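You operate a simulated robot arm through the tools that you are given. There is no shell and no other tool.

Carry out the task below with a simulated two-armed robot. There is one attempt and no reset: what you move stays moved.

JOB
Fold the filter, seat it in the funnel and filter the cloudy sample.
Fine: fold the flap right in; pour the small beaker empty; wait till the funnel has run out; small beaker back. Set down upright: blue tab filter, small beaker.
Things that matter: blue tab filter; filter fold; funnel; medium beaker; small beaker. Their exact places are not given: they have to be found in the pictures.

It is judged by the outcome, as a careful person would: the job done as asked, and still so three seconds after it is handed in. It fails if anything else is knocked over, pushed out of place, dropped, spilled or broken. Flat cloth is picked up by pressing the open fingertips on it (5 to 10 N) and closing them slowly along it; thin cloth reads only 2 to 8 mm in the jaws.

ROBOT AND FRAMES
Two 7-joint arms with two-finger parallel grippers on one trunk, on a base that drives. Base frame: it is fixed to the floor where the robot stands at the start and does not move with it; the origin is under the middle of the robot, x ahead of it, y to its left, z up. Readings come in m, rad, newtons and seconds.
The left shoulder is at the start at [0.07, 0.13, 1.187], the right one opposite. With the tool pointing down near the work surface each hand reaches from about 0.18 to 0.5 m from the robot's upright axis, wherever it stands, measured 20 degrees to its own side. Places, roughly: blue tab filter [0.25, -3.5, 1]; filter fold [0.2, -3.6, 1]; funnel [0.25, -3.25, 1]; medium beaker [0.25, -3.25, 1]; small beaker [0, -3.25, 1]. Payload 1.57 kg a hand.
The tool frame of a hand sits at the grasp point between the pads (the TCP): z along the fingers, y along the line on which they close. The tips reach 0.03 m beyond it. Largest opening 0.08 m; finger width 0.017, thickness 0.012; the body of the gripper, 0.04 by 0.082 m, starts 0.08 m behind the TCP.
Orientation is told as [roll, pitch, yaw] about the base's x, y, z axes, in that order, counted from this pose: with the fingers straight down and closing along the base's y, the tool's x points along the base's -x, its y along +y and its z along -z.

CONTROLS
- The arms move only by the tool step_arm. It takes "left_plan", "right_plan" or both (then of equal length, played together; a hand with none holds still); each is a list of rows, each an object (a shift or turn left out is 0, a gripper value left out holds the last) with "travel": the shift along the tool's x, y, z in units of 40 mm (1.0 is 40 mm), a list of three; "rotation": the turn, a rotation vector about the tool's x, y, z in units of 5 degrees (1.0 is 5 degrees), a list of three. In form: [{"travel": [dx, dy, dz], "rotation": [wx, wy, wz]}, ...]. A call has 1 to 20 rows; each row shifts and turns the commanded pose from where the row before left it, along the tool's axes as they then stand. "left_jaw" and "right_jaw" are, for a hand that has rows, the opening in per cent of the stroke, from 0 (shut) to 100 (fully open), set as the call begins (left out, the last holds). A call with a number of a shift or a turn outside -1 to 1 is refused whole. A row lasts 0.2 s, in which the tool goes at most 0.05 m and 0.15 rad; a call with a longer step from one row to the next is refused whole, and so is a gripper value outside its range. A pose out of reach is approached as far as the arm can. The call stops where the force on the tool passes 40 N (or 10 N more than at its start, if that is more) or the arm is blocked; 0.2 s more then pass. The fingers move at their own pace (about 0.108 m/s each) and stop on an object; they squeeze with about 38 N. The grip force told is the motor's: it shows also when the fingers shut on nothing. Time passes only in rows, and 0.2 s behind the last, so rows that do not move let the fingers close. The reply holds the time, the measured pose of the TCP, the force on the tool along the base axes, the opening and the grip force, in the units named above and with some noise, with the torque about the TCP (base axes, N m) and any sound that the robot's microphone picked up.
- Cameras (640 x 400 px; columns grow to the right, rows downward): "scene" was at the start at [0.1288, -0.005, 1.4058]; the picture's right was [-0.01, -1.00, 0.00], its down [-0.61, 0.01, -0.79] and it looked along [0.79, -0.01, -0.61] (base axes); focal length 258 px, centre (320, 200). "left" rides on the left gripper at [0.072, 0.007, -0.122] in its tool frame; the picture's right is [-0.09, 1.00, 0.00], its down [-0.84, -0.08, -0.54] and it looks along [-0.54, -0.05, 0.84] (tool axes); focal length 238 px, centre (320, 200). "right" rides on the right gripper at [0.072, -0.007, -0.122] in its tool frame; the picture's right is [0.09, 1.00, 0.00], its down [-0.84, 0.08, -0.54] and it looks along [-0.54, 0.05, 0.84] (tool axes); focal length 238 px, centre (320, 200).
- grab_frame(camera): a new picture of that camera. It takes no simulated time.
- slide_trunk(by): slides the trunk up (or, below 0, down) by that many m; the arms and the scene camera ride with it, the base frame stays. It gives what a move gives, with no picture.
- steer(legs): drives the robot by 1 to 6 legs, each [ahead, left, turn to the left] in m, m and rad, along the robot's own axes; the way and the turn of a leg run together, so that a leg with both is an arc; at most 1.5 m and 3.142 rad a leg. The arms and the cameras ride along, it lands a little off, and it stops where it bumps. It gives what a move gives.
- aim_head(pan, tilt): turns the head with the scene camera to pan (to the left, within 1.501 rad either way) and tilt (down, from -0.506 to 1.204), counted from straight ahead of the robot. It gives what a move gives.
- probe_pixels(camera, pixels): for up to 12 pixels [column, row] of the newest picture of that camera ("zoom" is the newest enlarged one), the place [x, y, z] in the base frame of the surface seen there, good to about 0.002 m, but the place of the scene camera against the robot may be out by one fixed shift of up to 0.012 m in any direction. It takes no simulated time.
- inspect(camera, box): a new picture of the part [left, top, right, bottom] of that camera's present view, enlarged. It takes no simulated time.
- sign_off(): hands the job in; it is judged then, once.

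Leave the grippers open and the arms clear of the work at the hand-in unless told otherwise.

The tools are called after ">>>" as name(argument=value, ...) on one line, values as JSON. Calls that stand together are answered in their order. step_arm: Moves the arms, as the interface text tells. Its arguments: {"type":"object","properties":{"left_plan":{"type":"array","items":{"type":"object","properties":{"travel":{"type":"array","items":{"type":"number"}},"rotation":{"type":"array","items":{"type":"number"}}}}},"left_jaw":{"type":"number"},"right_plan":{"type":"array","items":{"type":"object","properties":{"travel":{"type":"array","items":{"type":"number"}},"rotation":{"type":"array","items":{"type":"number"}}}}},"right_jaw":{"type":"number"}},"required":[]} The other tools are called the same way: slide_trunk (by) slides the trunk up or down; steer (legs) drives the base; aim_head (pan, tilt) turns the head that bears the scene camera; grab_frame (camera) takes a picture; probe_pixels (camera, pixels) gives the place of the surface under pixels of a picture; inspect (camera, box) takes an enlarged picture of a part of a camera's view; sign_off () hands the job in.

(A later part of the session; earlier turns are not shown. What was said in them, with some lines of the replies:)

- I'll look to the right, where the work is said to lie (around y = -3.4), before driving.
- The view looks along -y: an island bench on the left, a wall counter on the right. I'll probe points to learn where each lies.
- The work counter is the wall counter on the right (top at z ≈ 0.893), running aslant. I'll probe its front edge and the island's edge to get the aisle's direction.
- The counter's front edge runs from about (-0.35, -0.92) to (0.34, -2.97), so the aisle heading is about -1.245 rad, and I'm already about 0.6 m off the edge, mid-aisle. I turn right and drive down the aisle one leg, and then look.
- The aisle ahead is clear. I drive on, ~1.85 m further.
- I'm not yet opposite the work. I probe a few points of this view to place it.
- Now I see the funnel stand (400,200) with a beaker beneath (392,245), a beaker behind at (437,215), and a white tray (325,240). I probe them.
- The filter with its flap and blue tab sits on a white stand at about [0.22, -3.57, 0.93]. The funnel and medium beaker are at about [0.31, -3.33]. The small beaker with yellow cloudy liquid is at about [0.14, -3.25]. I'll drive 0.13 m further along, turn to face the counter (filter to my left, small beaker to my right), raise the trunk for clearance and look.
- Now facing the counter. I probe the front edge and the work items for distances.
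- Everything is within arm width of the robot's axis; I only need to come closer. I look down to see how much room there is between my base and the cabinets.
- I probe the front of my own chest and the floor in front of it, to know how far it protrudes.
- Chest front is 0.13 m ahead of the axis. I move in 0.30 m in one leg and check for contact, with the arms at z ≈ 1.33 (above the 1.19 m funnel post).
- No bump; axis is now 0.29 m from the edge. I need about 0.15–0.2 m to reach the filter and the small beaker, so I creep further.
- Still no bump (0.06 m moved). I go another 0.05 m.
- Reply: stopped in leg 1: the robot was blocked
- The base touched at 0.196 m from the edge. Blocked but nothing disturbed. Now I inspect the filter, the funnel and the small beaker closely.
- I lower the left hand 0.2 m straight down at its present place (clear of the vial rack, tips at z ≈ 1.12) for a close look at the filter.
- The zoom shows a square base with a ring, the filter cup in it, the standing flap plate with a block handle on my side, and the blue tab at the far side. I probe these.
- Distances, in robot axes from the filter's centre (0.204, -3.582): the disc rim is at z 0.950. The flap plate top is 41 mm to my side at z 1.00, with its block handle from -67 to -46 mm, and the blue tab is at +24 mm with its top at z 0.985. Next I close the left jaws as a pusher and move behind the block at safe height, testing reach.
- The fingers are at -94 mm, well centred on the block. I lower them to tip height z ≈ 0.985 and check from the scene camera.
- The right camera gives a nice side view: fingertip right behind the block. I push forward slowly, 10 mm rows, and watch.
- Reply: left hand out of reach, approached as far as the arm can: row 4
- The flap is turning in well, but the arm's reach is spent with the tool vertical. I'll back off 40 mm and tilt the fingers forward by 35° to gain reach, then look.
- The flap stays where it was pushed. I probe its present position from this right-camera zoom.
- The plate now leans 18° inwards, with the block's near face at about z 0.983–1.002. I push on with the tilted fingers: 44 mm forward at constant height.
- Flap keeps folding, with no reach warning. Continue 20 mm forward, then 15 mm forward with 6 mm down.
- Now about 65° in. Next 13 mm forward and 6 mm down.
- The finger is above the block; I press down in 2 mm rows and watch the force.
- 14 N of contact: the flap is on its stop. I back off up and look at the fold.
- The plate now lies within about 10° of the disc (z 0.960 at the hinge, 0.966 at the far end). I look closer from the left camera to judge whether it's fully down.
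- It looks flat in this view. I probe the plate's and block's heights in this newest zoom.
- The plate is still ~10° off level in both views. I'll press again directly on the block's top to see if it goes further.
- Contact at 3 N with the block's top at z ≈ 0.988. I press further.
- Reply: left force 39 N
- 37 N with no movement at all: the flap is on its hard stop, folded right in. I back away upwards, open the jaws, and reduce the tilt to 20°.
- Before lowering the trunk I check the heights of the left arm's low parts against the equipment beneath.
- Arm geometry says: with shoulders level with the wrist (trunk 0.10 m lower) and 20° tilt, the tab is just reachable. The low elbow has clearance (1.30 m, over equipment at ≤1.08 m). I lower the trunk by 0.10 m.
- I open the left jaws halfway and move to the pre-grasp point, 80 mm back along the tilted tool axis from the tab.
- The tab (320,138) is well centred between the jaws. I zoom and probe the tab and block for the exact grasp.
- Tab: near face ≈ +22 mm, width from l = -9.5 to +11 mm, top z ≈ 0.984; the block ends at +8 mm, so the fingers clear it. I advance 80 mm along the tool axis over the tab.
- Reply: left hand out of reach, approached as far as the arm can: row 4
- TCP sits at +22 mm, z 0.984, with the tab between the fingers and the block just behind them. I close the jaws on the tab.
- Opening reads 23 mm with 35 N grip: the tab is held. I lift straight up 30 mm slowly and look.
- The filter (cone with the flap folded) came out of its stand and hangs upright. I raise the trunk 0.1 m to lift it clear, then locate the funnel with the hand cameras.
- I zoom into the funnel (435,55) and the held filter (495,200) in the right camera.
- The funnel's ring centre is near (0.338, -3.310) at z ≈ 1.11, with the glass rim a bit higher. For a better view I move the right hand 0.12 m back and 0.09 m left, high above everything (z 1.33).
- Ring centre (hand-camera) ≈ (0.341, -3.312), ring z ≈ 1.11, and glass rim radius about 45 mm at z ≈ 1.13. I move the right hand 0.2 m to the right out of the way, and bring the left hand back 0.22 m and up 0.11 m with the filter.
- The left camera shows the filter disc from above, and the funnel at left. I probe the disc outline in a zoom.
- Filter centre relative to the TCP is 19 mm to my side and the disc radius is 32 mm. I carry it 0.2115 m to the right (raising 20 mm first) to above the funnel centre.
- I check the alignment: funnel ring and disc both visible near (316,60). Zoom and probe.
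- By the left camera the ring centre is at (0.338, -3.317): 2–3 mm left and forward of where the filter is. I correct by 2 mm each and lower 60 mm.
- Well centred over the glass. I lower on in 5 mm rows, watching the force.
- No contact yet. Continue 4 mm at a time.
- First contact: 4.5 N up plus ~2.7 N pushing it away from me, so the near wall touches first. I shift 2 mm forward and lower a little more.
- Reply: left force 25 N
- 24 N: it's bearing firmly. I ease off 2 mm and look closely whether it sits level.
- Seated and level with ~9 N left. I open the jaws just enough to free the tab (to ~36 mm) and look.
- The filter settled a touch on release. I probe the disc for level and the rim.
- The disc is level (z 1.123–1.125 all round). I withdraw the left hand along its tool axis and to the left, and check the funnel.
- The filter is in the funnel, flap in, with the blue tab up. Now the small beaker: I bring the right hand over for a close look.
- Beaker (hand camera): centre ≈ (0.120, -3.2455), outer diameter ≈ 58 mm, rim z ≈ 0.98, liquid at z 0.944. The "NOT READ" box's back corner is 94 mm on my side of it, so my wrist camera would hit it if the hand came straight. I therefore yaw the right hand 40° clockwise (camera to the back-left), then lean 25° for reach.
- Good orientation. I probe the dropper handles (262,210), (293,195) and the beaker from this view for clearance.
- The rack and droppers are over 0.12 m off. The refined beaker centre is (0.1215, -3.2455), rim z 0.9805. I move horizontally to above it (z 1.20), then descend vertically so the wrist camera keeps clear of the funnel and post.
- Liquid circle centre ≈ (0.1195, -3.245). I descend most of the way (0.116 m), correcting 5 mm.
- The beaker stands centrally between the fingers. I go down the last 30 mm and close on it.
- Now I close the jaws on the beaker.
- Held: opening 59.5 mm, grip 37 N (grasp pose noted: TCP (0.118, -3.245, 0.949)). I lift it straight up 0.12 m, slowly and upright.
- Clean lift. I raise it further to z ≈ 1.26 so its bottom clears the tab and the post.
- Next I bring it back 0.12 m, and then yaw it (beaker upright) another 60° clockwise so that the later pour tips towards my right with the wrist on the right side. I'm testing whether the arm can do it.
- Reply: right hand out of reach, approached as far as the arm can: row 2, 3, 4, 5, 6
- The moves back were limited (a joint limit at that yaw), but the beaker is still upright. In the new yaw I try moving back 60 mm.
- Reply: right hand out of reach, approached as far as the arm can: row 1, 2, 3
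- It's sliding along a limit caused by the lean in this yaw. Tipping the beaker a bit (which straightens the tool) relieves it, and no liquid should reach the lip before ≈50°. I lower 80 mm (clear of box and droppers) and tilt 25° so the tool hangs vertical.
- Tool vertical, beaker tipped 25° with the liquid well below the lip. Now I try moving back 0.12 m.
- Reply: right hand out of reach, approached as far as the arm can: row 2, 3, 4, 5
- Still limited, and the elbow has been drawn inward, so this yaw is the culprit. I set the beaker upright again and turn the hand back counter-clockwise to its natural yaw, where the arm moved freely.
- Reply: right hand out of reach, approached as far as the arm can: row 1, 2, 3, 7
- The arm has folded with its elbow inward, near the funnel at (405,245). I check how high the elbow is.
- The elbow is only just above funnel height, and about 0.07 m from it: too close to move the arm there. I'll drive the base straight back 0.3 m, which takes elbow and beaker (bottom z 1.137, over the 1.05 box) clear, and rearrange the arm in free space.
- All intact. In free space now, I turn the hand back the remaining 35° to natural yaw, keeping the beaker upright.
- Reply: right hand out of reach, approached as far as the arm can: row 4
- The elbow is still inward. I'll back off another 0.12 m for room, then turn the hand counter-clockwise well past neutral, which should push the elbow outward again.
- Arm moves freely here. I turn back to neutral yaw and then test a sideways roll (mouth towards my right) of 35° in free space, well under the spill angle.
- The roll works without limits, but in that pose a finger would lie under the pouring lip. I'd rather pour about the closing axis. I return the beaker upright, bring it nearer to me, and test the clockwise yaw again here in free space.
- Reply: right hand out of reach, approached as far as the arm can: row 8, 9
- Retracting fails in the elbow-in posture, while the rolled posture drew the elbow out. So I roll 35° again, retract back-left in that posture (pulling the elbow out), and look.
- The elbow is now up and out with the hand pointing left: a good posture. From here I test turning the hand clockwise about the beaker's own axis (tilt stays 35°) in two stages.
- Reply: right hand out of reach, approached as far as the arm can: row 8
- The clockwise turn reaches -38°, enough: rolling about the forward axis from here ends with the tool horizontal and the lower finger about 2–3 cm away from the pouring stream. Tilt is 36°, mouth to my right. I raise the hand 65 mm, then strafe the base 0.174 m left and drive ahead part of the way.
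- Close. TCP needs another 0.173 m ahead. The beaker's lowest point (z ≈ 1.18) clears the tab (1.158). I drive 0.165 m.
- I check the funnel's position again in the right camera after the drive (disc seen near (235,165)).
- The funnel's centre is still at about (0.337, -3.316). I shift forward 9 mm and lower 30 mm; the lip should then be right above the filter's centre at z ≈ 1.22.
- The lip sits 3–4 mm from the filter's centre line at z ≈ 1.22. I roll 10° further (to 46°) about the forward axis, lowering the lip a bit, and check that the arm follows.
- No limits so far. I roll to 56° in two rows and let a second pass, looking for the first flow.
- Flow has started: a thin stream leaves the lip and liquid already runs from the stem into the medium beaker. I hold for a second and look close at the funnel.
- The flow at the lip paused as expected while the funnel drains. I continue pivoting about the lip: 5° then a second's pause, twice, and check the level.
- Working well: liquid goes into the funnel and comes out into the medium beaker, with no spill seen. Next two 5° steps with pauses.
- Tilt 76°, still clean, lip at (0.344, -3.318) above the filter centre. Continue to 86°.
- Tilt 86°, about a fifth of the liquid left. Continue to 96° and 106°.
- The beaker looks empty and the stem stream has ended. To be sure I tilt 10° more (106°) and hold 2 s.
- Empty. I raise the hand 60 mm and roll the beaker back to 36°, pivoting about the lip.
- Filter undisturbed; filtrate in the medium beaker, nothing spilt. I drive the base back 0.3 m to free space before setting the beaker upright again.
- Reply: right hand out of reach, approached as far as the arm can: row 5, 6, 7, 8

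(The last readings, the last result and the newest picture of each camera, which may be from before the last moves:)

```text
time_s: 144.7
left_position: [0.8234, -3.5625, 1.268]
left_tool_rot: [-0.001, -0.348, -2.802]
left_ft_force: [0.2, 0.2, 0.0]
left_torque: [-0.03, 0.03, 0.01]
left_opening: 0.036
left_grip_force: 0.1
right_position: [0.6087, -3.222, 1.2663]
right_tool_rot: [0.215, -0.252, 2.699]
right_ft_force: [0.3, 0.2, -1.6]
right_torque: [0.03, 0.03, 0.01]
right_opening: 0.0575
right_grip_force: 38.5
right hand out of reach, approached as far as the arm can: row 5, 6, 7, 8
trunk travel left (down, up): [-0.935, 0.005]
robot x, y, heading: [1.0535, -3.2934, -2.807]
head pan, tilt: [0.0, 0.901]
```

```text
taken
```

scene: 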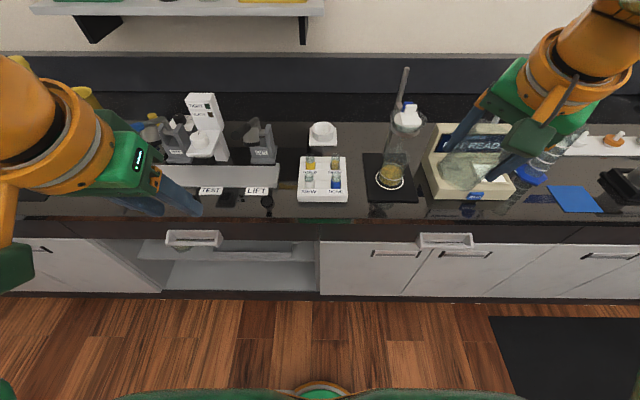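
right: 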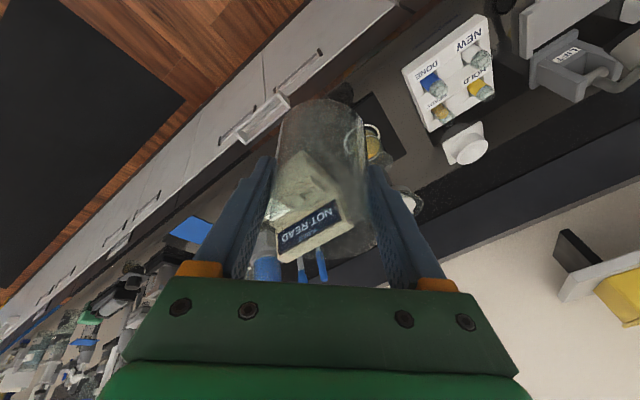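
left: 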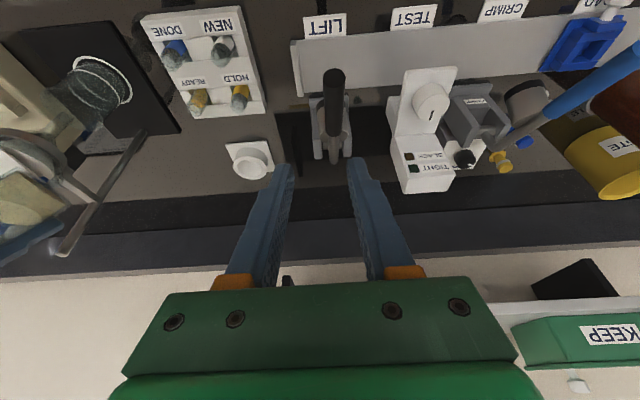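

The last part of unrolling is only limited because the hand is retracted. I extend it 0.1 m forward and 0.1 m down (still in front of the counter), then finish setting it upright.

>>> step_arm(right_plan=[{"travel": [-0.275, 0.275, 0.79]}, {"travel": [-0.275, 0.275, 0.79]}, {"travel": [-0.275, 0.275, 0.79]}, {"travel": [-0.275, 0.275, 0.79]}, {"rotation": [0.69, -0.647, -0.326]}, {"rotation": [0.69, -0.647, -0.326]}, {"rotation": [0.69, -0.647, -0.326]}, {"travel": [0, 0, 0]}])

>>> grab_frame(camera="scene")

```text
time_s: 146.5
left_position: [0.8221, -3.5606, 1.268]
left_tool_rot: [0.002, -0.347, -2.803]
left_ft_force: [0.9, 0.4, -0.4]
left_torque: [0.0, -0.02, -0.03]
left_opening: 0.036
left_grip_force: 0.1
right_position: [0.5084, -3.2531, 1.1688]
right_tool_rot: [0.009, -0.432, 2.768]
right_ft_force: [-0.6, 0.4, -1.0]
right_torque: [0.02, 0.0, 0.01]
right_opening: 0.0574
right_grip_force: 38.4
right hand out of reach, approached as far as the arm can: row 7
trunk travel left (down, up): [-0.935, 0.005]
robot x, y, heading: [1.0538, -3.2941, -2.801]
head pan, tilt: [0.0, 0.901]
```

```text
taken
```

scene: 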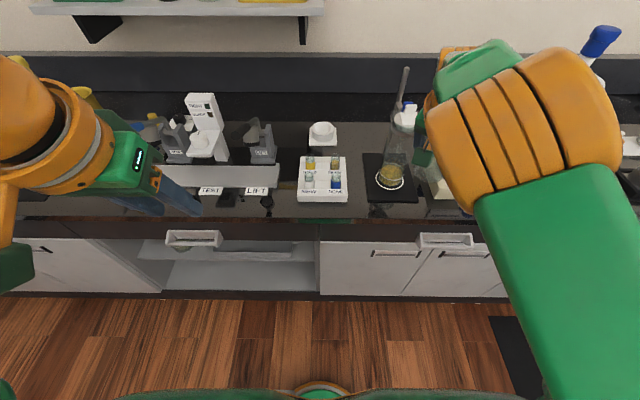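

Upright again (lean and yaw same as when I picked it up). Now I strafe 0.137 m right and drive 0.3 m ahead to bring it over its old place, bottom at z ≈ 1.12, above the box and the droppers.

>>> steer(legs=[[0, -0.137, 0], [0.3, 0, 0]])

>>> grab_frame(camera="scene")

>>> grab_frame(camera="right")

```text
time_s: 149.5
left_position: [0.4956, -3.5321, 1.2691]
left_tool_rot: [0.001, -0.351, -2.801]
left_ft_force: [0.0, 0.9, -0.5]
left_torque: [0.02, 0.04, 0.02]
left_opening: 0.036
left_grip_force: 0.2
right_position: [0.1821, -3.2231, 1.1694]
right_tool_rot: [0.01, -0.433, 2.77]
right_ft_force: [-0.1, 0.5, -0.6]
right_torque: [-0.03, 0.02, 0.04]
right_opening: 0.0574
right_grip_force: 38.1
trunk travel left (down, up): [-0.935, 0.005]
robot x, y, heading: [0.724, -3.2695, -2.801]
head pan, tilt: [0.0, 0.901]
```

```text
taken
```

scene: 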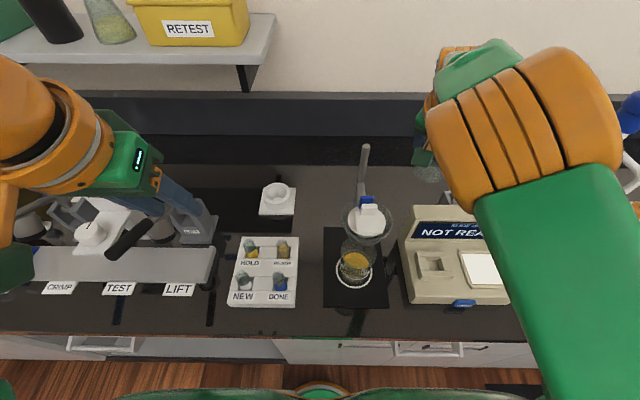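

```text
taken
```

right: 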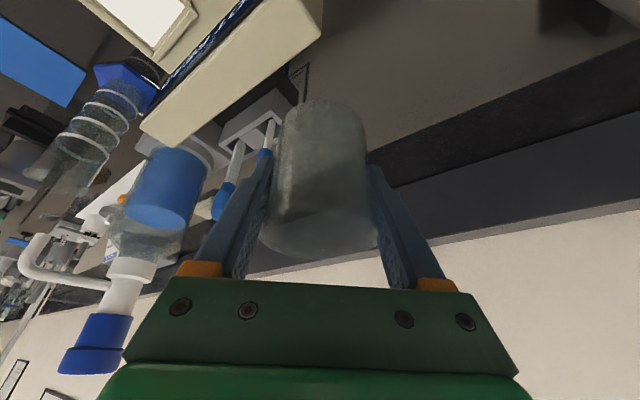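

67 mm still to go. I drive 45 mm ahead (leaving it just short of touching the counter), then use the arm for the rest.

>>> steer(legs=[[0.043, 0, 0]])

```text
time_s: 150.4
left_position: [0.4605, -3.5452, 1.2702]
left_tool_rot: [0.001, -0.354, -2.801]
left_ft_force: [0.5, 0.2, 0.0]
left_torque: [-0.05, 0.05, 0.0]
left_opening: 0.0359
left_grip_force: 0.0
right_position: [0.1461, -3.2358, 1.1713]
right_tool_rot: [0.014, -0.437, 2.768]
right_ft_force: [0.6, 0.1, -1.9]
right_torque: [-0.04, 0.06, 0.0]
right_opening: 0.0571
right_grip_force: 38.0
trunk travel left (down, up): [-0.935, 0.005]
robot x, y, heading: [0.6877, -3.2795, -2.804]
head pan, tilt: [0.0, 0.901]
```

Arm: 28 mm over to the spot, then straight down 0.14 m with the beaker upright.

>>> step_arm(right_plan=[{"travel": [-0.255, 0.23, 0.119]}, {"travel": [-0.255, 0.23, 0.119]}, {"travel": [0.296, 0, 0.634]}, {"travel": [0.296, 0, 0.634]}, {"travel": [0.296, 0, 0.634]}, {"travel": [0.296, 0, 0.634]}, {"travel": [0.296, 0, 0.634]}, {"travel": [0, 0, 0]}])

>>> grab_frame(camera="right")

>>> grab_frame(camera="scene")

```text
time_s: 152.2
left_position: [0.4548, -3.549, 1.2687]
left_tool_rot: [-0.001, -0.348, -2.802]
left_ft_force: [0.3, 0.0, -0.4]
left_torque: [-0.01, 0.02, -0.01]
left_opening: 0.0361
left_grip_force: 0.1
right_position: [0.1093, -3.2501, 1.0263]
right_tool_rot: [0.008, -0.43, 2.77]
right_ft_force: [1.0, -0.2, -1.9]
right_torque: [0.02, 0.02, 0.01]
right_opening: 0.057
right_grip_force: 38.0
trunk travel left (down, up): [-0.935, 0.005]
robot x, y, heading: [0.6836, -3.2848, -2.802]
head pan, tilt: [0.0, 0.901]
```

```text
taken
```

right: 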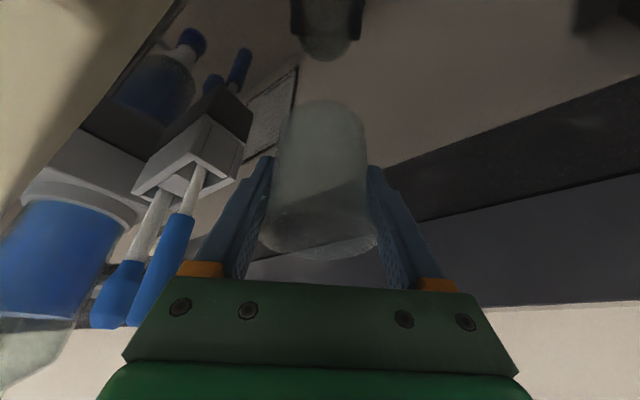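

```text
taken
```

scene: 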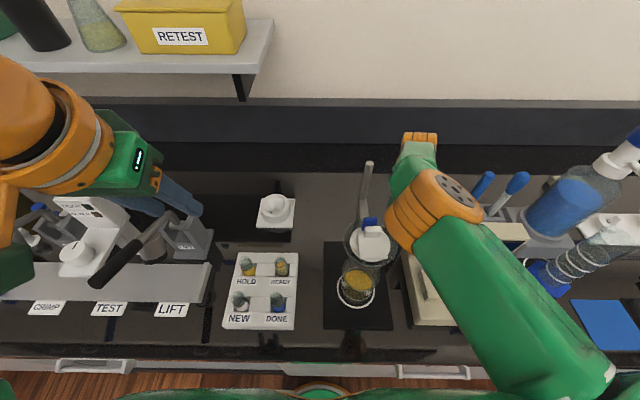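

The base had settled a few mm further; I'll correct. The elbow joint is near the funnel in this view, so I check its height before descending.

>>> probe_pixels(camera="scene", pixels=[[395, 225], [410, 245], [435, 205], [400, 200], [420, 250], [460, 270], [405, 175], [370, 240]])

>>> inspect(camera="left", box=[0, 0, 320, 250])

```text
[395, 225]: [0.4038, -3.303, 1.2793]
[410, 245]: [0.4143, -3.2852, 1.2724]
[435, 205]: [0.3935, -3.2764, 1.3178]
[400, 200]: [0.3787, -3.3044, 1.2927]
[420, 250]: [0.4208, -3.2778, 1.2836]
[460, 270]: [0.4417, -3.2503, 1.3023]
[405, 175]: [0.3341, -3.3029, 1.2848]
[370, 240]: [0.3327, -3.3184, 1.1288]
```

```text
1.60 times, centred on (160, 125) of left
```

zoom: 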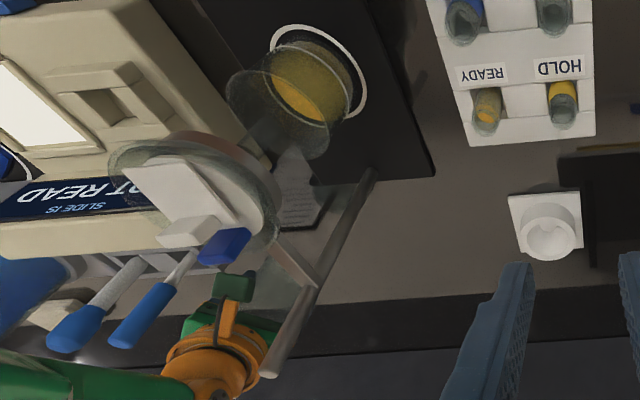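

The forearm passes only a few cm above the filter's tab; going lower there is risky. I raise the hand 0.1 m, shift the base 0.08 m right (arm then comes in from the right of the funnel), and re-check.

>>> step_arm(right_plan=[{"travel": [-0.353, 0, -0.755]}, {"travel": [-0.353, 0, -0.755]}, {"travel": [-0.353, 0, -0.755]}, {"travel": [0, 0, 0]}])

>>> steer(legs=[[0, -0.08, 0]])

>>> grab_frame(camera="scene")

```text
time_s: 153.2
left_position: [0.4538, -3.5479, 1.2682]
left_tool_rot: [0.0, -0.348, -2.801]
left_ft_force: [-0.7, -0.5, 0.8]
left_torque: [0.02, 0.05, -0.03]
left_opening: 0.0361
left_grip_force: 0.0
right_position: [0.1097, -3.2472, 1.1283]
right_tool_rot: [0.008, -0.432, 2.771]
right_ft_force: [-0.4, -0.5, -1.7]
right_torque: [0.02, -0.01, -0.04]
right_opening: 0.0574
right_grip_force: 38.4
trunk travel left (down, up): [-0.935, 0.005]
robot x, y, heading: [0.6799, -3.2828, -2.805]
head pan, tilt: [0.0, 0.901]
```

```text
time_s: 154.3
left_position: [0.4321, -3.4825, 1.2663]
left_tool_rot: [-0.01, -0.348, -2.798]
left_ft_force: [-0.5, -0.1, 0.7]
left_torque: [0.06, 0.01, 0.0]
left_opening: 0.0362
left_grip_force: 0.1
right_position: [0.0865, -3.182, 1.1294]
right_tool_rot: [0.001, -0.437, 2.774]
right_ft_force: [-0.3, -0.4, -1.2]
right_torque: [0.06, 0.01, 0.01]
right_opening: 0.0569
right_grip_force: 38.5
trunk travel left (down, up): [-0.935, 0.005]
robot x, y, heading: [0.6579, -3.2092, -2.801]
head pan, tilt: [0.0, 0.901]
```

```text
taken
```

scene: 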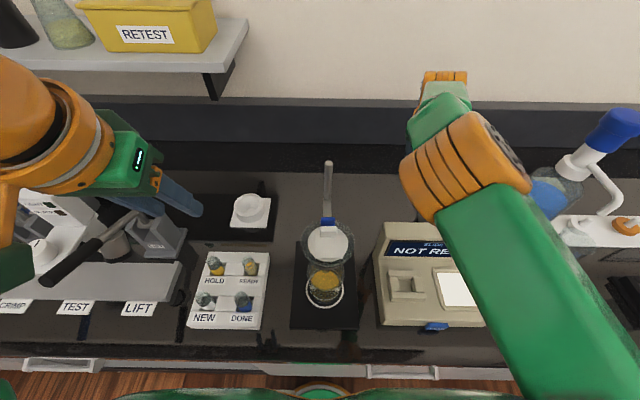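

Now the arm is right of the funnel. I bring the hand left/back over the old spot at this height and check.

>>> step_arm(right_plan=[{"travel": [0.395, 0.392, -0.184]}, {"travel": [0.395, 0.392, -0.184]}, {"travel": [0.395, 0.392, -0.184]}, {"travel": [0, 0, 0]}, {"travel": [0, 0, 0]}])

>>> grab_frame(camera="scene")

>>> grab_frame(camera="right")

```text
time_s: 155.5
left_position: [0.4291, -3.4743, 1.2686]
left_tool_rot: [-0.002, -0.35, -2.799]
left_ft_force: [-0.1, -0.5, 0.4]
left_torque: [-0.02, -0.01, -0.01]
left_opening: 0.0361
left_grip_force: 0.1
right_position: [0.0993, -3.2374, 1.1292]
right_tool_rot: [0.008, -0.432, 2.771]
right_ft_force: [0.1, -0.2, -1.2]
right_torque: [0.04, -0.05, 0.02]
right_opening: 0.057
right_grip_force: 38.1
right hand out of reach, approached as far as the arm can: row 2, 3
trunk travel left (down, up): [-0.935, 0.005]
robot x, y, heading: [0.6561, -3.2061, -2.802]
head pan, tilt: [0.0, 0.901]
```

```text
taken
```

scene: 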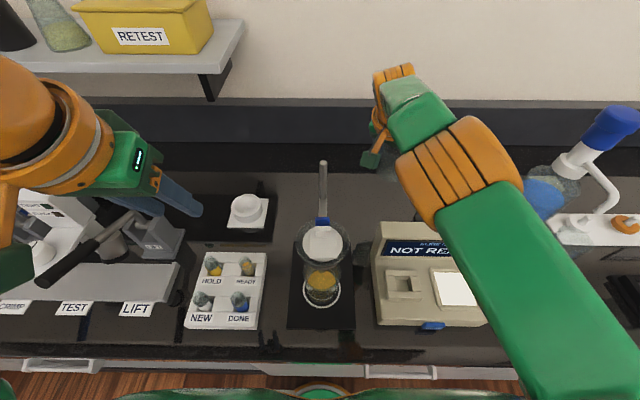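

```text
taken
```

right: 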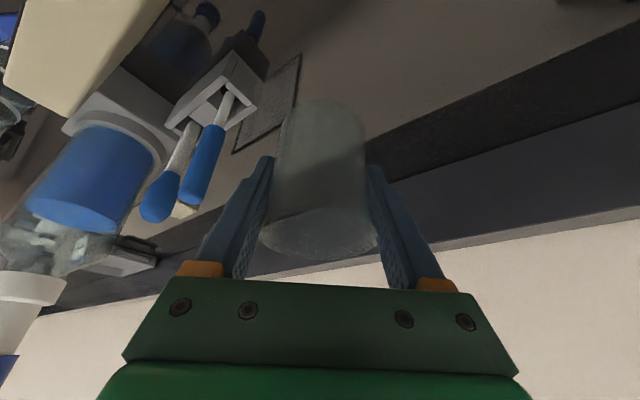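

I'm 16 mm too far and 13 mm too far right; I let the base make that small correction.

>>> steer(legs=[[-0.016, 0.013, 0]])

>>> step_arm(right_plan=[{"travel": [0.211, 0, 0.453]}, {"travel": [0.211, 0, 0.453]}, {"travel": [0.211, 0, 0.453]}, {"travel": [0.211, 0, 0.453]}, {"travel": [0, 0, 0]}, {"travel": [0, 0, 0]}])

>>> grab_frame(camera="scene")

```text
time_s: 156.2
left_position: [0.4441, -3.4798, 1.2674]
left_tool_rot: [0.001, -0.345, -2.801]
left_ft_force: [0.7, 0.0, 0.1]
left_torque: [0.0, 0.0, -0.02]
left_opening: 0.0361
left_grip_force: 0.1
right_position: [0.1133, -3.2423, 1.1271]
right_tool_rot: [0.008, -0.428, 2.772]
right_ft_force: [0.1, 0.2, -2.1]
right_torque: [-0.02, -0.06, 0.0]
right_opening: 0.0572
right_grip_force: 37.7
trunk travel left (down, up): [-0.935, 0.005]
robot x, y, heading: [0.676, -3.2131, -2.803]
head pan, tilt: [0.0, 0.901]
```

```text
time_s: 157.7
left_position: [0.4476, -3.4803, 1.2681]
left_tool_rot: [-0.001, -0.348, -2.799]
left_ft_force: [-0.1, 0.7, 0.3]
left_torque: [0.01, 0.03, 0.01]
left_opening: 0.0361
left_grip_force: 0.1
right_position: [0.1186, -3.2444, 1.0481]
right_tool_rot: [0.007, -0.432, 2.771]
right_ft_force: [-0.6, 0.4, -1.4]
right_torque: [0.02, -0.06, -0.02]
right_opening: 0.0567
right_grip_force: 38.3
trunk travel left (down, up): [-0.935, 0.005]
robot x, y, heading: [0.6751, -3.2204, -2.801]
head pan, tilt: [0.0, 0.901]
```

```text
taken
```

scene: 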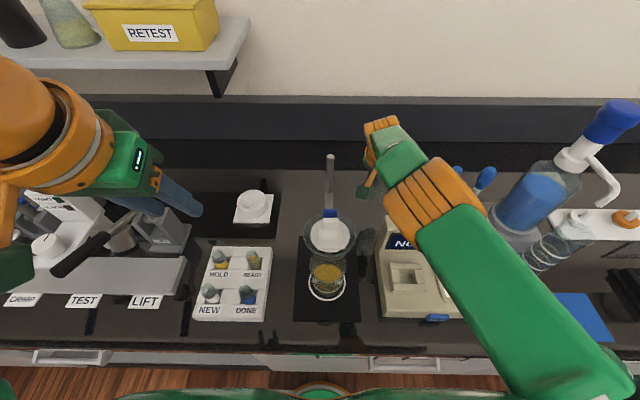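

Exactly on the old spot (0.1186, -3.2444), upright. I descend 85 mm, then feel for contact.

>>> step_arm(right_plan=[{"travel": [0.2245, 0, 0.481]}, {"travel": [0.2245, 0, 0.481]}, {"travel": [0.2245, 0, 0.481]}, {"travel": [0.2245, 0, 0.481]}, {"travel": [0, 0, 0]}])

>>> grab_frame(camera="right")

>>> inspect(camera="scene", box=[290, 100, 510, 300])

```text
time_s: 158.8
left_position: [0.4468, -3.4801, 1.2672]
left_tool_rot: [0.001, -0.346, -2.8]
left_ft_force: [-0.3, 0.3, 0.0]
left_torque: [0.01, -0.01, 0.01]
left_opening: 0.0361
left_grip_force: 0.0
right_position: [0.1265, -3.239, 0.9645]
right_tool_rot: [0.009, -0.429, 2.771]
right_ft_force: [0.3, -0.2, -2.4]
right_torque: [0.01, 0.01, 0.0]
right_opening: 0.0566
right_grip_force: 38.4
right hand out of reach, approached as far as the arm can: row 4
trunk travel left (down, up): [-0.935, 0.005]
robot x, y, heading: [0.674, -3.2127, -2.8]
head pan, tilt: [0.0, 0.901]
```

```text
taken
```

right: 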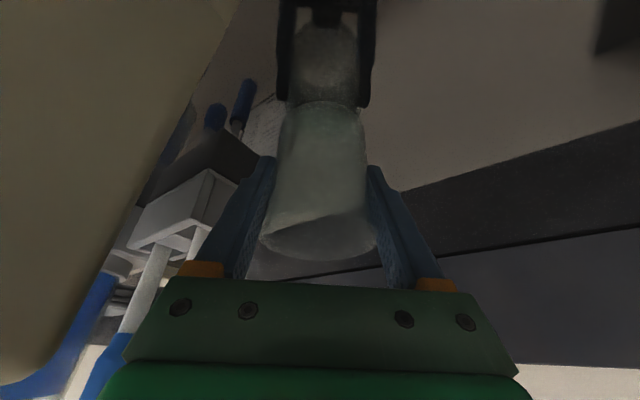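

```text
2.00 times, centred on (400, 200) of scene
```

zoom: 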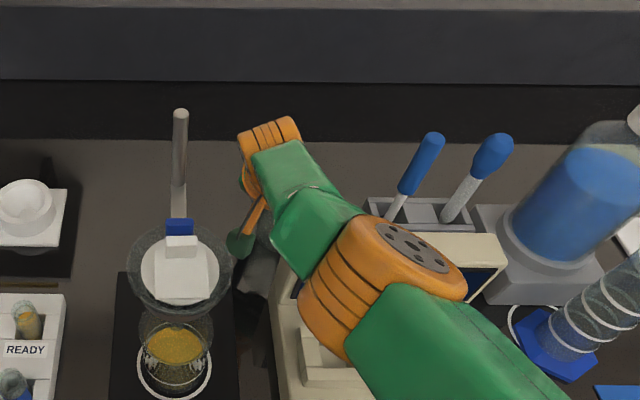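

The arm is at full stretch 15 mm above the counter. The base can still go a little nearer: 16 mm ahead, so the arm has slack.

>>> steer(legs=[[0.016, 0.002, 0]])

>>> step_arm(right_plan=[{"travel": [0, 0, 0]}, {"travel": [0, 0, 0]}])

```text
time_s: 159.6
left_position: [0.4359, -3.486, 1.2682]
left_tool_rot: [0.0, -0.351, -2.802]
left_ft_force: [0.0, 0.1, 0.1]
left_torque: [0.0, 0.01, -0.01]
left_opening: 0.0362
left_grip_force: 0.0
right_position: [0.1144, -3.2448, 0.9666]
right_tool_rot: [0.01, -0.432, 2.769]
right_ft_force: [-0.2, 0.1, -2.2]
right_torque: [-0.04, 0.02, 0.02]
right_opening: 0.0565
right_grip_force: 37.9
trunk travel left (down, up): [-0.935, 0.005]
robot x, y, heading: [0.6654, -3.2218, -2.801]
head pan, tilt: [0.0, 0.901]
```

```text
time_s: 160.2
left_position: [0.4328, -3.488, 1.2676]
left_tool_rot: [0.0, -0.348, -2.8]
left_ft_force: [0.3, -0.1, -0.2]
left_torque: [-0.04, 0.03, -0.02]
left_opening: 0.0361
left_grip_force: 0.1
right_position: [0.1128, -3.245, 0.9648]
right_tool_rot: [0.01, -0.431, 2.771]
right_ft_force: [1.2, -0.7, -0.9]
right_torque: [-0.03, -0.02, -0.01]
right_opening: 0.0567
right_grip_force: 37.7
trunk travel left (down, up): [-0.935, 0.005]
robot x, y, heading: [0.663, -3.2184, -2.796]
head pan, tilt: [0.0, 0.901]
```

Now 5.6 mm beyond; I pull back that much and lower in 3 mm rows, watching the force.

>>> step_arm(right_plan=[{"travel": [0.113, -0.06, -0.053]}, {"travel": [0.0317, 0, 0.068]}, {"travel": [0.0317, 0, 0.068]}, {"travel": [0.0317, 0, 0.068]}, {"travel": [0, 0, 0]}])

```text
time_s: 161.4
left_position: [0.4326, -3.4882, 1.2672]
left_tool_rot: [-0.001, -0.348, -2.8]
left_ft_force: [-0.2, 0.6, 0.2]
left_torque: [-0.02, 0.03, 0.01]
left_opening: 0.0364
left_grip_force: 0.0
right_position: [0.1182, -3.2448, 0.9557]
right_tool_rot: [0.007, -0.431, 2.772]
right_ft_force: [-0.6, 0.3, -2.4]
right_torque: [0.0, 0.0, 0.01]
right_opening: 0.0565
right_grip_force: 38.1
trunk travel left (down, up): [-0.935, 0.005]
robot x, y, heading: [0.6634, -3.22, -2.799]
head pan, tilt: [0.0, 0.901]
```

On the spot, no contact yet. Continue 2 mm at a time.

>>> step_arm(right_plan=[{"travel": [0.021, 0, 0.045]}, {"travel": [0.021, 0, 0.045]}, {"travel": [0.021, 0, 0.045]}, {"travel": [0, 0, 0]}])

>>> grab_frame(camera="right")

```text
time_s: 162.4
left_position: [0.4336, -3.4887, 1.2683]
left_tool_rot: [-0.002, -0.349, -2.799]
left_ft_force: [0.2, -0.4, -0.3]
left_torque: [-0.02, 0.0, 0.01]
left_opening: 0.0359
left_grip_force: 0.1
right_position: [0.1176, -3.2451, 0.9501]
right_tool_rot: [0.009, -0.431, 2.773]
right_ft_force: [-1.7, 0.6, 3.0]
right_torque: [0.03, 0.2, 0.03]
right_opening: 0.0564
right_grip_force: 38.1
trunk travel left (down, up): [-0.935, 0.005]
robot x, y, heading: [0.6615, -3.2222, -2.795]
head pan, tilt: [0.0, 0.901]
```

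```text
taken
```

right: 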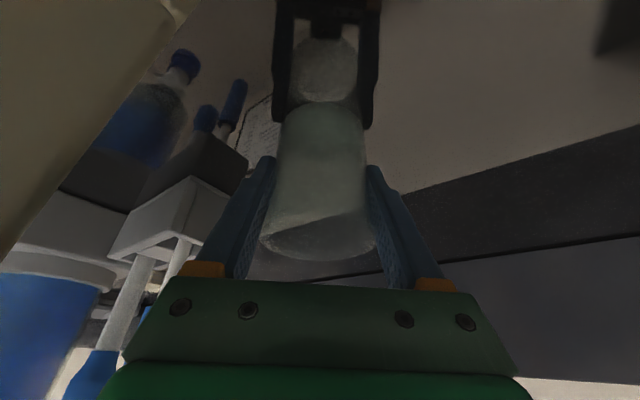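

Contact (force rose by ~5 N) at z 0.950, practically the pick-up height. I lower 1 mm more and then open the jaws slowly.

>>> step_arm(right_plan=[{"travel": [0.0105, 0, 0.0225]}, {"travel": [0, 0, 0]}])

>>> step_arm(right_plan=[{"travel": [0, 0, 0]}, {"travel": [0, 0, 0]}, {"travel": [0, 0, 0]}], right_jaw=78)

>>> grab_frame(camera="right")

```text
time_s: 163.0
left_position: [0.4341, -3.4874, 1.2684]
left_tool_rot: [-0.001, -0.349, -2.798]
left_ft_force: [-0.6, -0.5, -0.3]
left_torque: [0.0, 0.01, -0.01]
left_opening: 0.0359
left_grip_force: 0.0
right_position: [0.1191, -3.2461, 0.9509]
right_tool_rot: [0.009, -0.432, 2.771]
right_ft_force: [-4.9, -0.1, 10.0]
right_torque: [-0.03, 0.57, 0.05]
right_opening: 0.0563
right_grip_force: 37.9
trunk travel left (down, up): [-0.935, 0.005]
robot x, y, heading: [0.6655, -3.2205, -2.802]
head pan, tilt: [0.0, 0.901]
```

```text
time_s: 163.8
left_position: [0.4334, -3.489, 1.2685]
left_tool_rot: [-0.002, -0.35, -2.797]
left_ft_force: [-0.5, -0.5, 0.2]
left_torque: [0.03, 0.0, 0.03]
left_opening: 0.036
left_grip_force: 0.2
right_position: [0.1185, -3.2455, 0.9492]
right_tool_rot: [0.007, -0.431, 2.771]
right_ft_force: [0.7, -0.1, -0.4]
right_torque: [0.01, 0.02, -0.02]
right_opening: 0.0627
right_grip_force: 0.0
trunk travel left (down, up): [-0.935, 0.005]
robot x, y, heading: [0.6643, -3.2159, -2.799]
head pan, tilt: [0.0, 0.901]
```

```text
taken
```

right: 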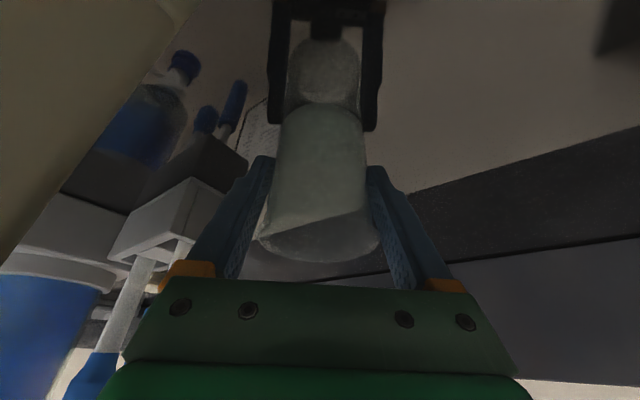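

The beaker stands by itself. I open fully and rise straight up.

>>> step_arm(right_plan=[{"travel": [0, 0, 0]}, {"travel": [-0.106, 0, -0.227]}, {"travel": [-0.211, 0, -0.453]}, {"travel": [-0.211, 0, -0.453]}, {"travel": [-0.211, 0, -0.453]}, {"travel": [-0.211, 0, -0.453]}, {"travel": [-0.211, 0, -0.453]}, {"travel": [-0.211, 0, -0.453]}, {"travel": [-0.211, 0, -0.453]}, {"travel": [0, 0, 0]}], right_jaw=100)

>>> grab_frame(camera="right")

>>> grab_frame(camera="scene")

```text
time_s: 166.0
left_position: [0.4329, -3.4878, 1.2678]
left_tool_rot: [-0.001, -0.348, -2.802]
left_ft_force: [0.6, 0.3, 0.0]
left_torque: [0.02, 0.0, 0.02]
left_opening: 0.036
left_grip_force: 0.0
right_position: [0.1185, -3.2447, 1.1002]
right_tool_rot: [0.008, -0.43, 2.772]
right_ft_force: [0.2, -0.1, 0.1]
right_torque: [-0.02, -0.03, 0.02]
right_opening: 0.0799
right_grip_force: 0.0
right hand out of reach, approached as far as the arm can: row 3
trunk travel left (down, up): [-0.935, 0.005]
robot x, y, heading: [0.6602, -3.2202, -2.803]
head pan, tilt: [0.0, 0.901]
```

```text
taken
```

right: 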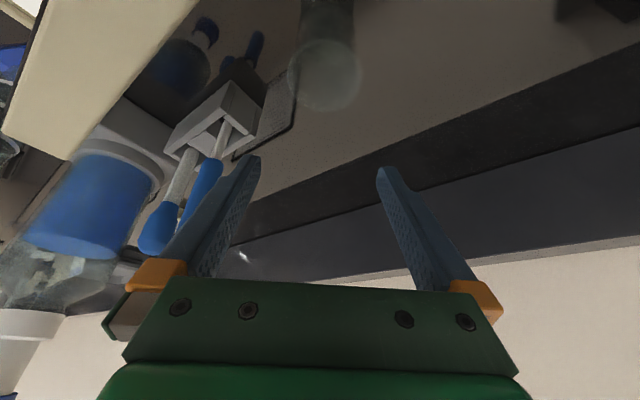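

```text
taken
```

scene: 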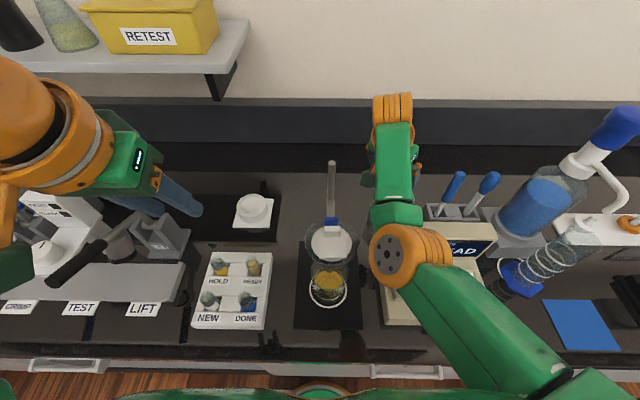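

The beaker is back, upright and empty. The elbow is again near the funnel side; before moving I check its height.

>>> probe_pixels(camera="scene", pixels=[[375, 255], [390, 280], [400, 230], [440, 270], [395, 190], [372, 235]])

>>> inspect(camera="left", box=[0, 0, 320, 250])

```text
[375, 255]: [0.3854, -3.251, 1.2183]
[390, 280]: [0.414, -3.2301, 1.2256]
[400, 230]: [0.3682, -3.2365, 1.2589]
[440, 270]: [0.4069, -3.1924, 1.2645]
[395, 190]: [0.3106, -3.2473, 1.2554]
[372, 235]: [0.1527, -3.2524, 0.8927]
```

```text
1.60 times, centred on (160, 125) of left
```

zoom: 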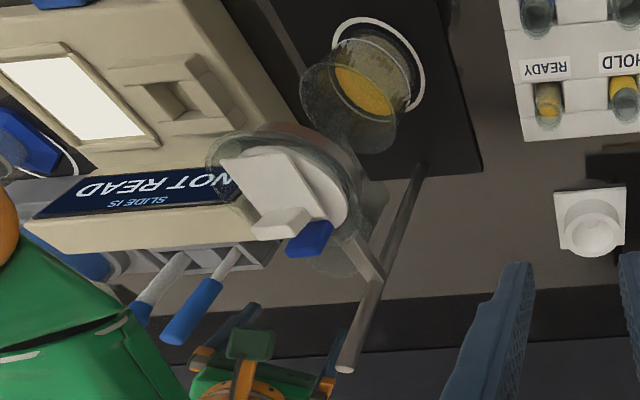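

The elbow has 35 mm to the rim and driving straight back moves it away; the fingertips (z 1.069) pass over the box top (1.05). I drive back 0.3 m.

>>> steer(legs=[[-0.3, 0, 0]])

>>> grab_frame(camera="scene")

>>> inspect(camera="scene", box=[270, 60, 470, 230])

```text
time_s: 168.1
left_position: [0.7127, -3.3879, 1.2677]
left_tool_rot: [-0.001, -0.345, -2.801]
left_ft_force: [-1.0, 0.3, 0.1]
left_torque: [0.04, 0.0, 0.02]
left_opening: 0.0359
left_grip_force: 0.0
right_position: [0.3989, -3.1449, 1.0979]
right_tool_rot: [0.007, -0.429, 2.771]
right_ft_force: [-0.1, -0.7, 0.0]
right_torque: [0.01, -0.02, -0.02]
right_opening: 0.0799
right_grip_force: 0.1
trunk travel left (down, up): [-0.935, 0.005]
robot x, y, heading: [0.9451, -3.1194, -2.798]
head pan, tilt: [0.0, 0.901]
```

```text
taken
```

scene: 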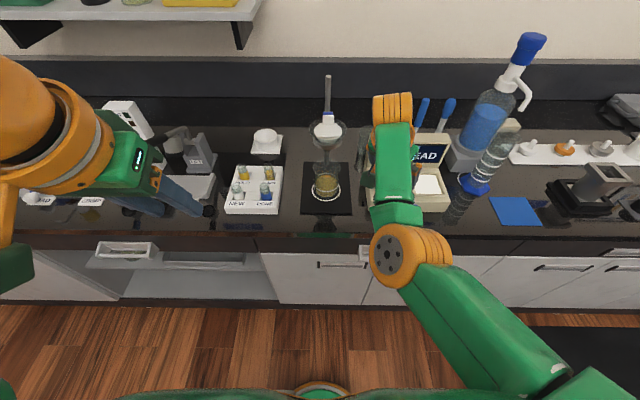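

```text
2.35 times, centred on (370, 145) of scene
```

zoom: 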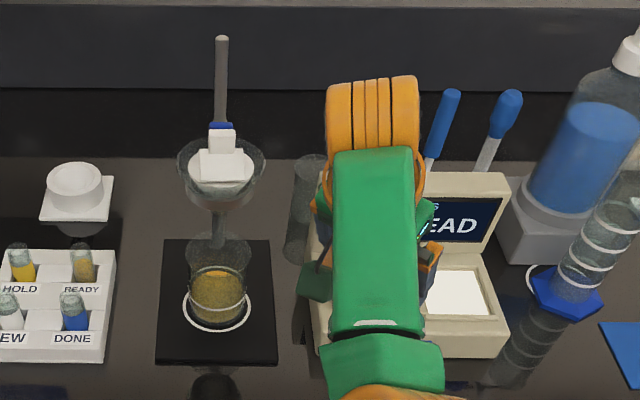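

Small beaker visible at its place. I back off another 0.15 m to be clear and inspect the whole scene.

>>> steer(legs=[[-0.13, 0, 0]])

>>> step_arm(right_plan=[{"travel": [0, -1, 0]}, {"travel": [0, -1, 0]}, {"travel": [0, -1, 0]}, {"travel": [0, 0, 0]}])

>>> grab_frame(camera="scene")

>>> inspect(camera="scene", box=[230, 60, 450, 220])

>>> inspect(camera="scene", box=[290, 70, 390, 200])

```text
time_s: 169.4
left_position: [0.8346, -3.3455, 1.2667]
left_tool_rot: [-0.001, -0.344, -2.802]
left_ft_force: [-0.4, 0.9, -0.6]
left_torque: [0.02, -0.01, -0.02]
left_opening: 0.0361
left_grip_force: 0.0
right_position: [0.5197, -3.1013, 1.0961]
right_tool_rot: [0.006, -0.428, 2.772]
right_ft_force: [-1.1, 1.1, 0.0]
right_torque: [0.0, -0.03, 0.0]
right_opening: 0.08
right_grip_force: 0.1
trunk travel left (down, up): [-0.935, 0.005]
robot x, y, heading: [1.0694, -3.0783, -2.807]
head pan, tilt: [0.0, 0.901]
```

```text
time_s: 170.4
left_position: [0.8405, -3.3438, 1.2678]
left_tool_rot: [-0.001, -0.347, -2.801]
left_ft_force: [0.5, 0.1, 0.1]
left_torque: [0.0, 0.02, -0.01]
left_opening: 0.0362
left_grip_force: 0.0
right_position: [0.5676, -2.9879, 1.0975]
right_tool_rot: [0.01, -0.43, 2.773]
right_ft_force: [0.5, -0.3, -0.7]
right_torque: [0.0, 0.05, 0.01]
right_opening: 0.0803
right_grip_force: 0.1
trunk travel left (down, up): [-0.935, 0.005]
robot x, y, heading: [1.073, -3.0745, -2.811]
head pan, tilt: [0.0, 0.901]
```

```text
taken
```

scene: 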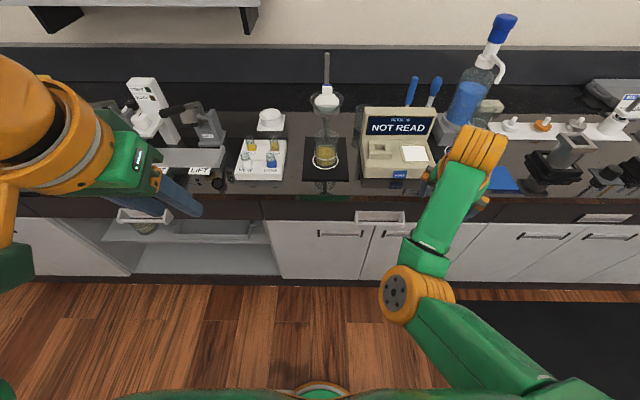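

```text
2.50 times, centred on (340, 140) of scene
```

zoom: 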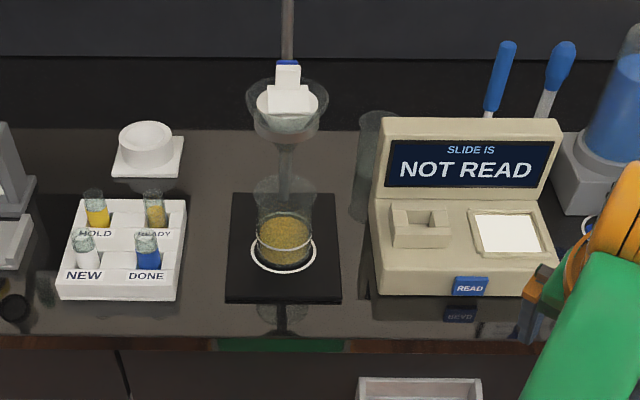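

```text
3.08 times, centred on (340, 135) of scene
```

zoom: 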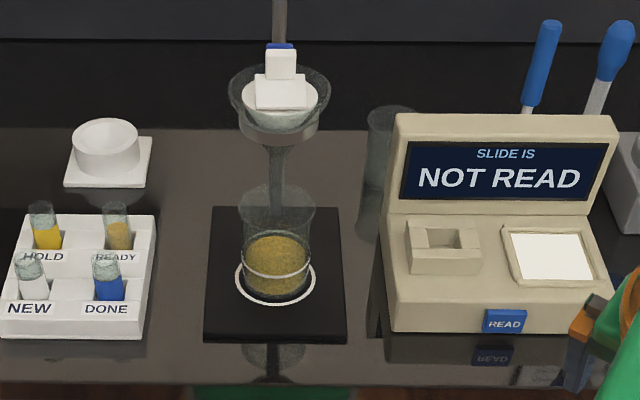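

All in place. I take a last close look at the filter's fold and the small beaker.

>>> inspect(camera="scene", box=[305, 75, 350, 120])

>>> probe_pixels(camera="zoom", pixels=[[320, 175], [300, 230], [360, 230], [320, 250], [300, 205], [350, 205], [320, 130], [320, 270], [270, 240], [380, 240]])

>>> inspect(camera="scene", box=[340, 90, 390, 160])

```text
8.89 times, centred on (328, 98) of scene
```

zoom: 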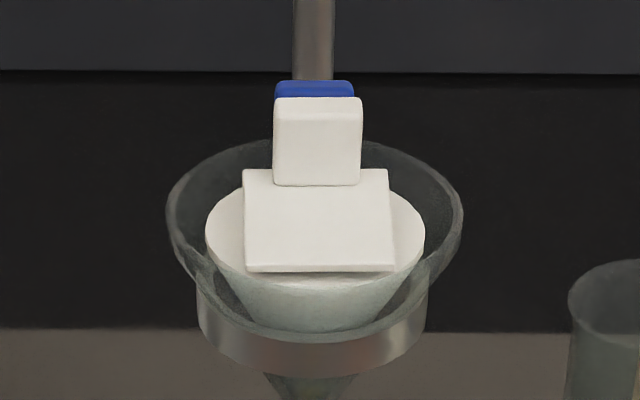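

```text
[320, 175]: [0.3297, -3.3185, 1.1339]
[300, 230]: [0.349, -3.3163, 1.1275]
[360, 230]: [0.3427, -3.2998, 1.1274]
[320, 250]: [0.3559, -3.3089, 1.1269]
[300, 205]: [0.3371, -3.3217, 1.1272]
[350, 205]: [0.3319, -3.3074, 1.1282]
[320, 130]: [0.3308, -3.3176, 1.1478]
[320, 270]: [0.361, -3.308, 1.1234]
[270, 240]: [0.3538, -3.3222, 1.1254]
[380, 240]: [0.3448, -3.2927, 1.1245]
```

```text
5.71 times, centred on (365, 125) of scene
```

zoom: 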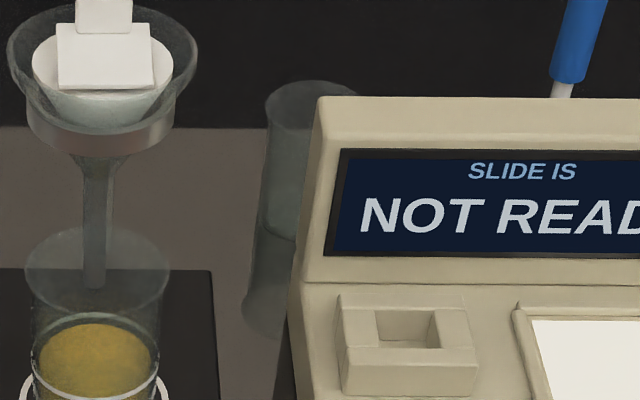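

The flap lies flat, the filter sits level, no liquid is left in the funnel or stem, and the small beaker stands empty and upright. I open the left gripper fully, wait a moment and take a final look.

>>> step_arm(left_plan=[{"travel": [0, 0, 0]}, {"travel": [0, 0, 0]}, {"travel": [0, 0, 0]}, {"travel": [0, 0, 0]}, {"travel": [0, 0, 0]}, {"travel": [0, 0, 0]}], left_jaw=100)

>>> inspect(camera="scene", box=[230, 60, 450, 220])

```text
time_s: 171.8
left_position: [0.8398, -3.3442, 1.2674]
left_tool_rot: [-0.001, -0.35, -2.802]
left_ft_force: [-0.2, -0.2, -0.2]
left_torque: [0.0, -0.01, 0.01]
left_opening: 0.0799
left_grip_force: 0.1
right_position: [0.5676, -2.9872, 1.0972]
right_tool_rot: [0.01, -0.431, 2.769]
right_ft_force: [-0.2, -0.4, -0.6]
right_torque: [0.0, 0.03, 0.0]
right_opening: 0.0801
right_grip_force: 0.1
trunk travel left (down, up): [-0.935, 0.005]
robot x, y, heading: [1.0697, -3.0798, -2.8]
head pan, tilt: [0.0, 0.901]
```

```text
2.50 times, centred on (340, 140) of scene
```

zoom: 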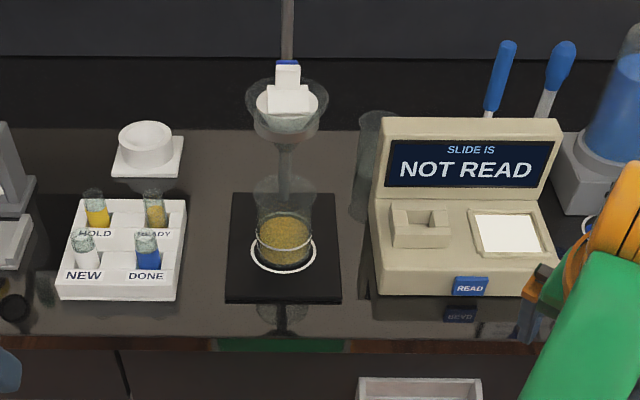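

Nothing has changed and both grippers are open and clear of the work. I hand the job in.

>>> sign_off()

```text
The job is handed in.
```

The cloudy sample is filtered into the medium beaker, and I've handed the job in. No result came back with the hand-in, so this is from the last pictures:

- **Filter:** the flap is folded right in, against its stop. The filter sits level in the funnel with the blue tab up.
- **Pour:** the small beaker was poured empty into the funnel. I saw no spill.
- **Funnel:** it has run out; nothing was flowing from the stem when I checked.
- **Small beaker:** it is back upright on its spot, within a few millimetres of where I picked it up.

Getting the pour angle meant backing the robot away from the counter and coming in again while it held the beaker. Nothing was knocked or moved doing that. Both grippers are open and clear of the work.
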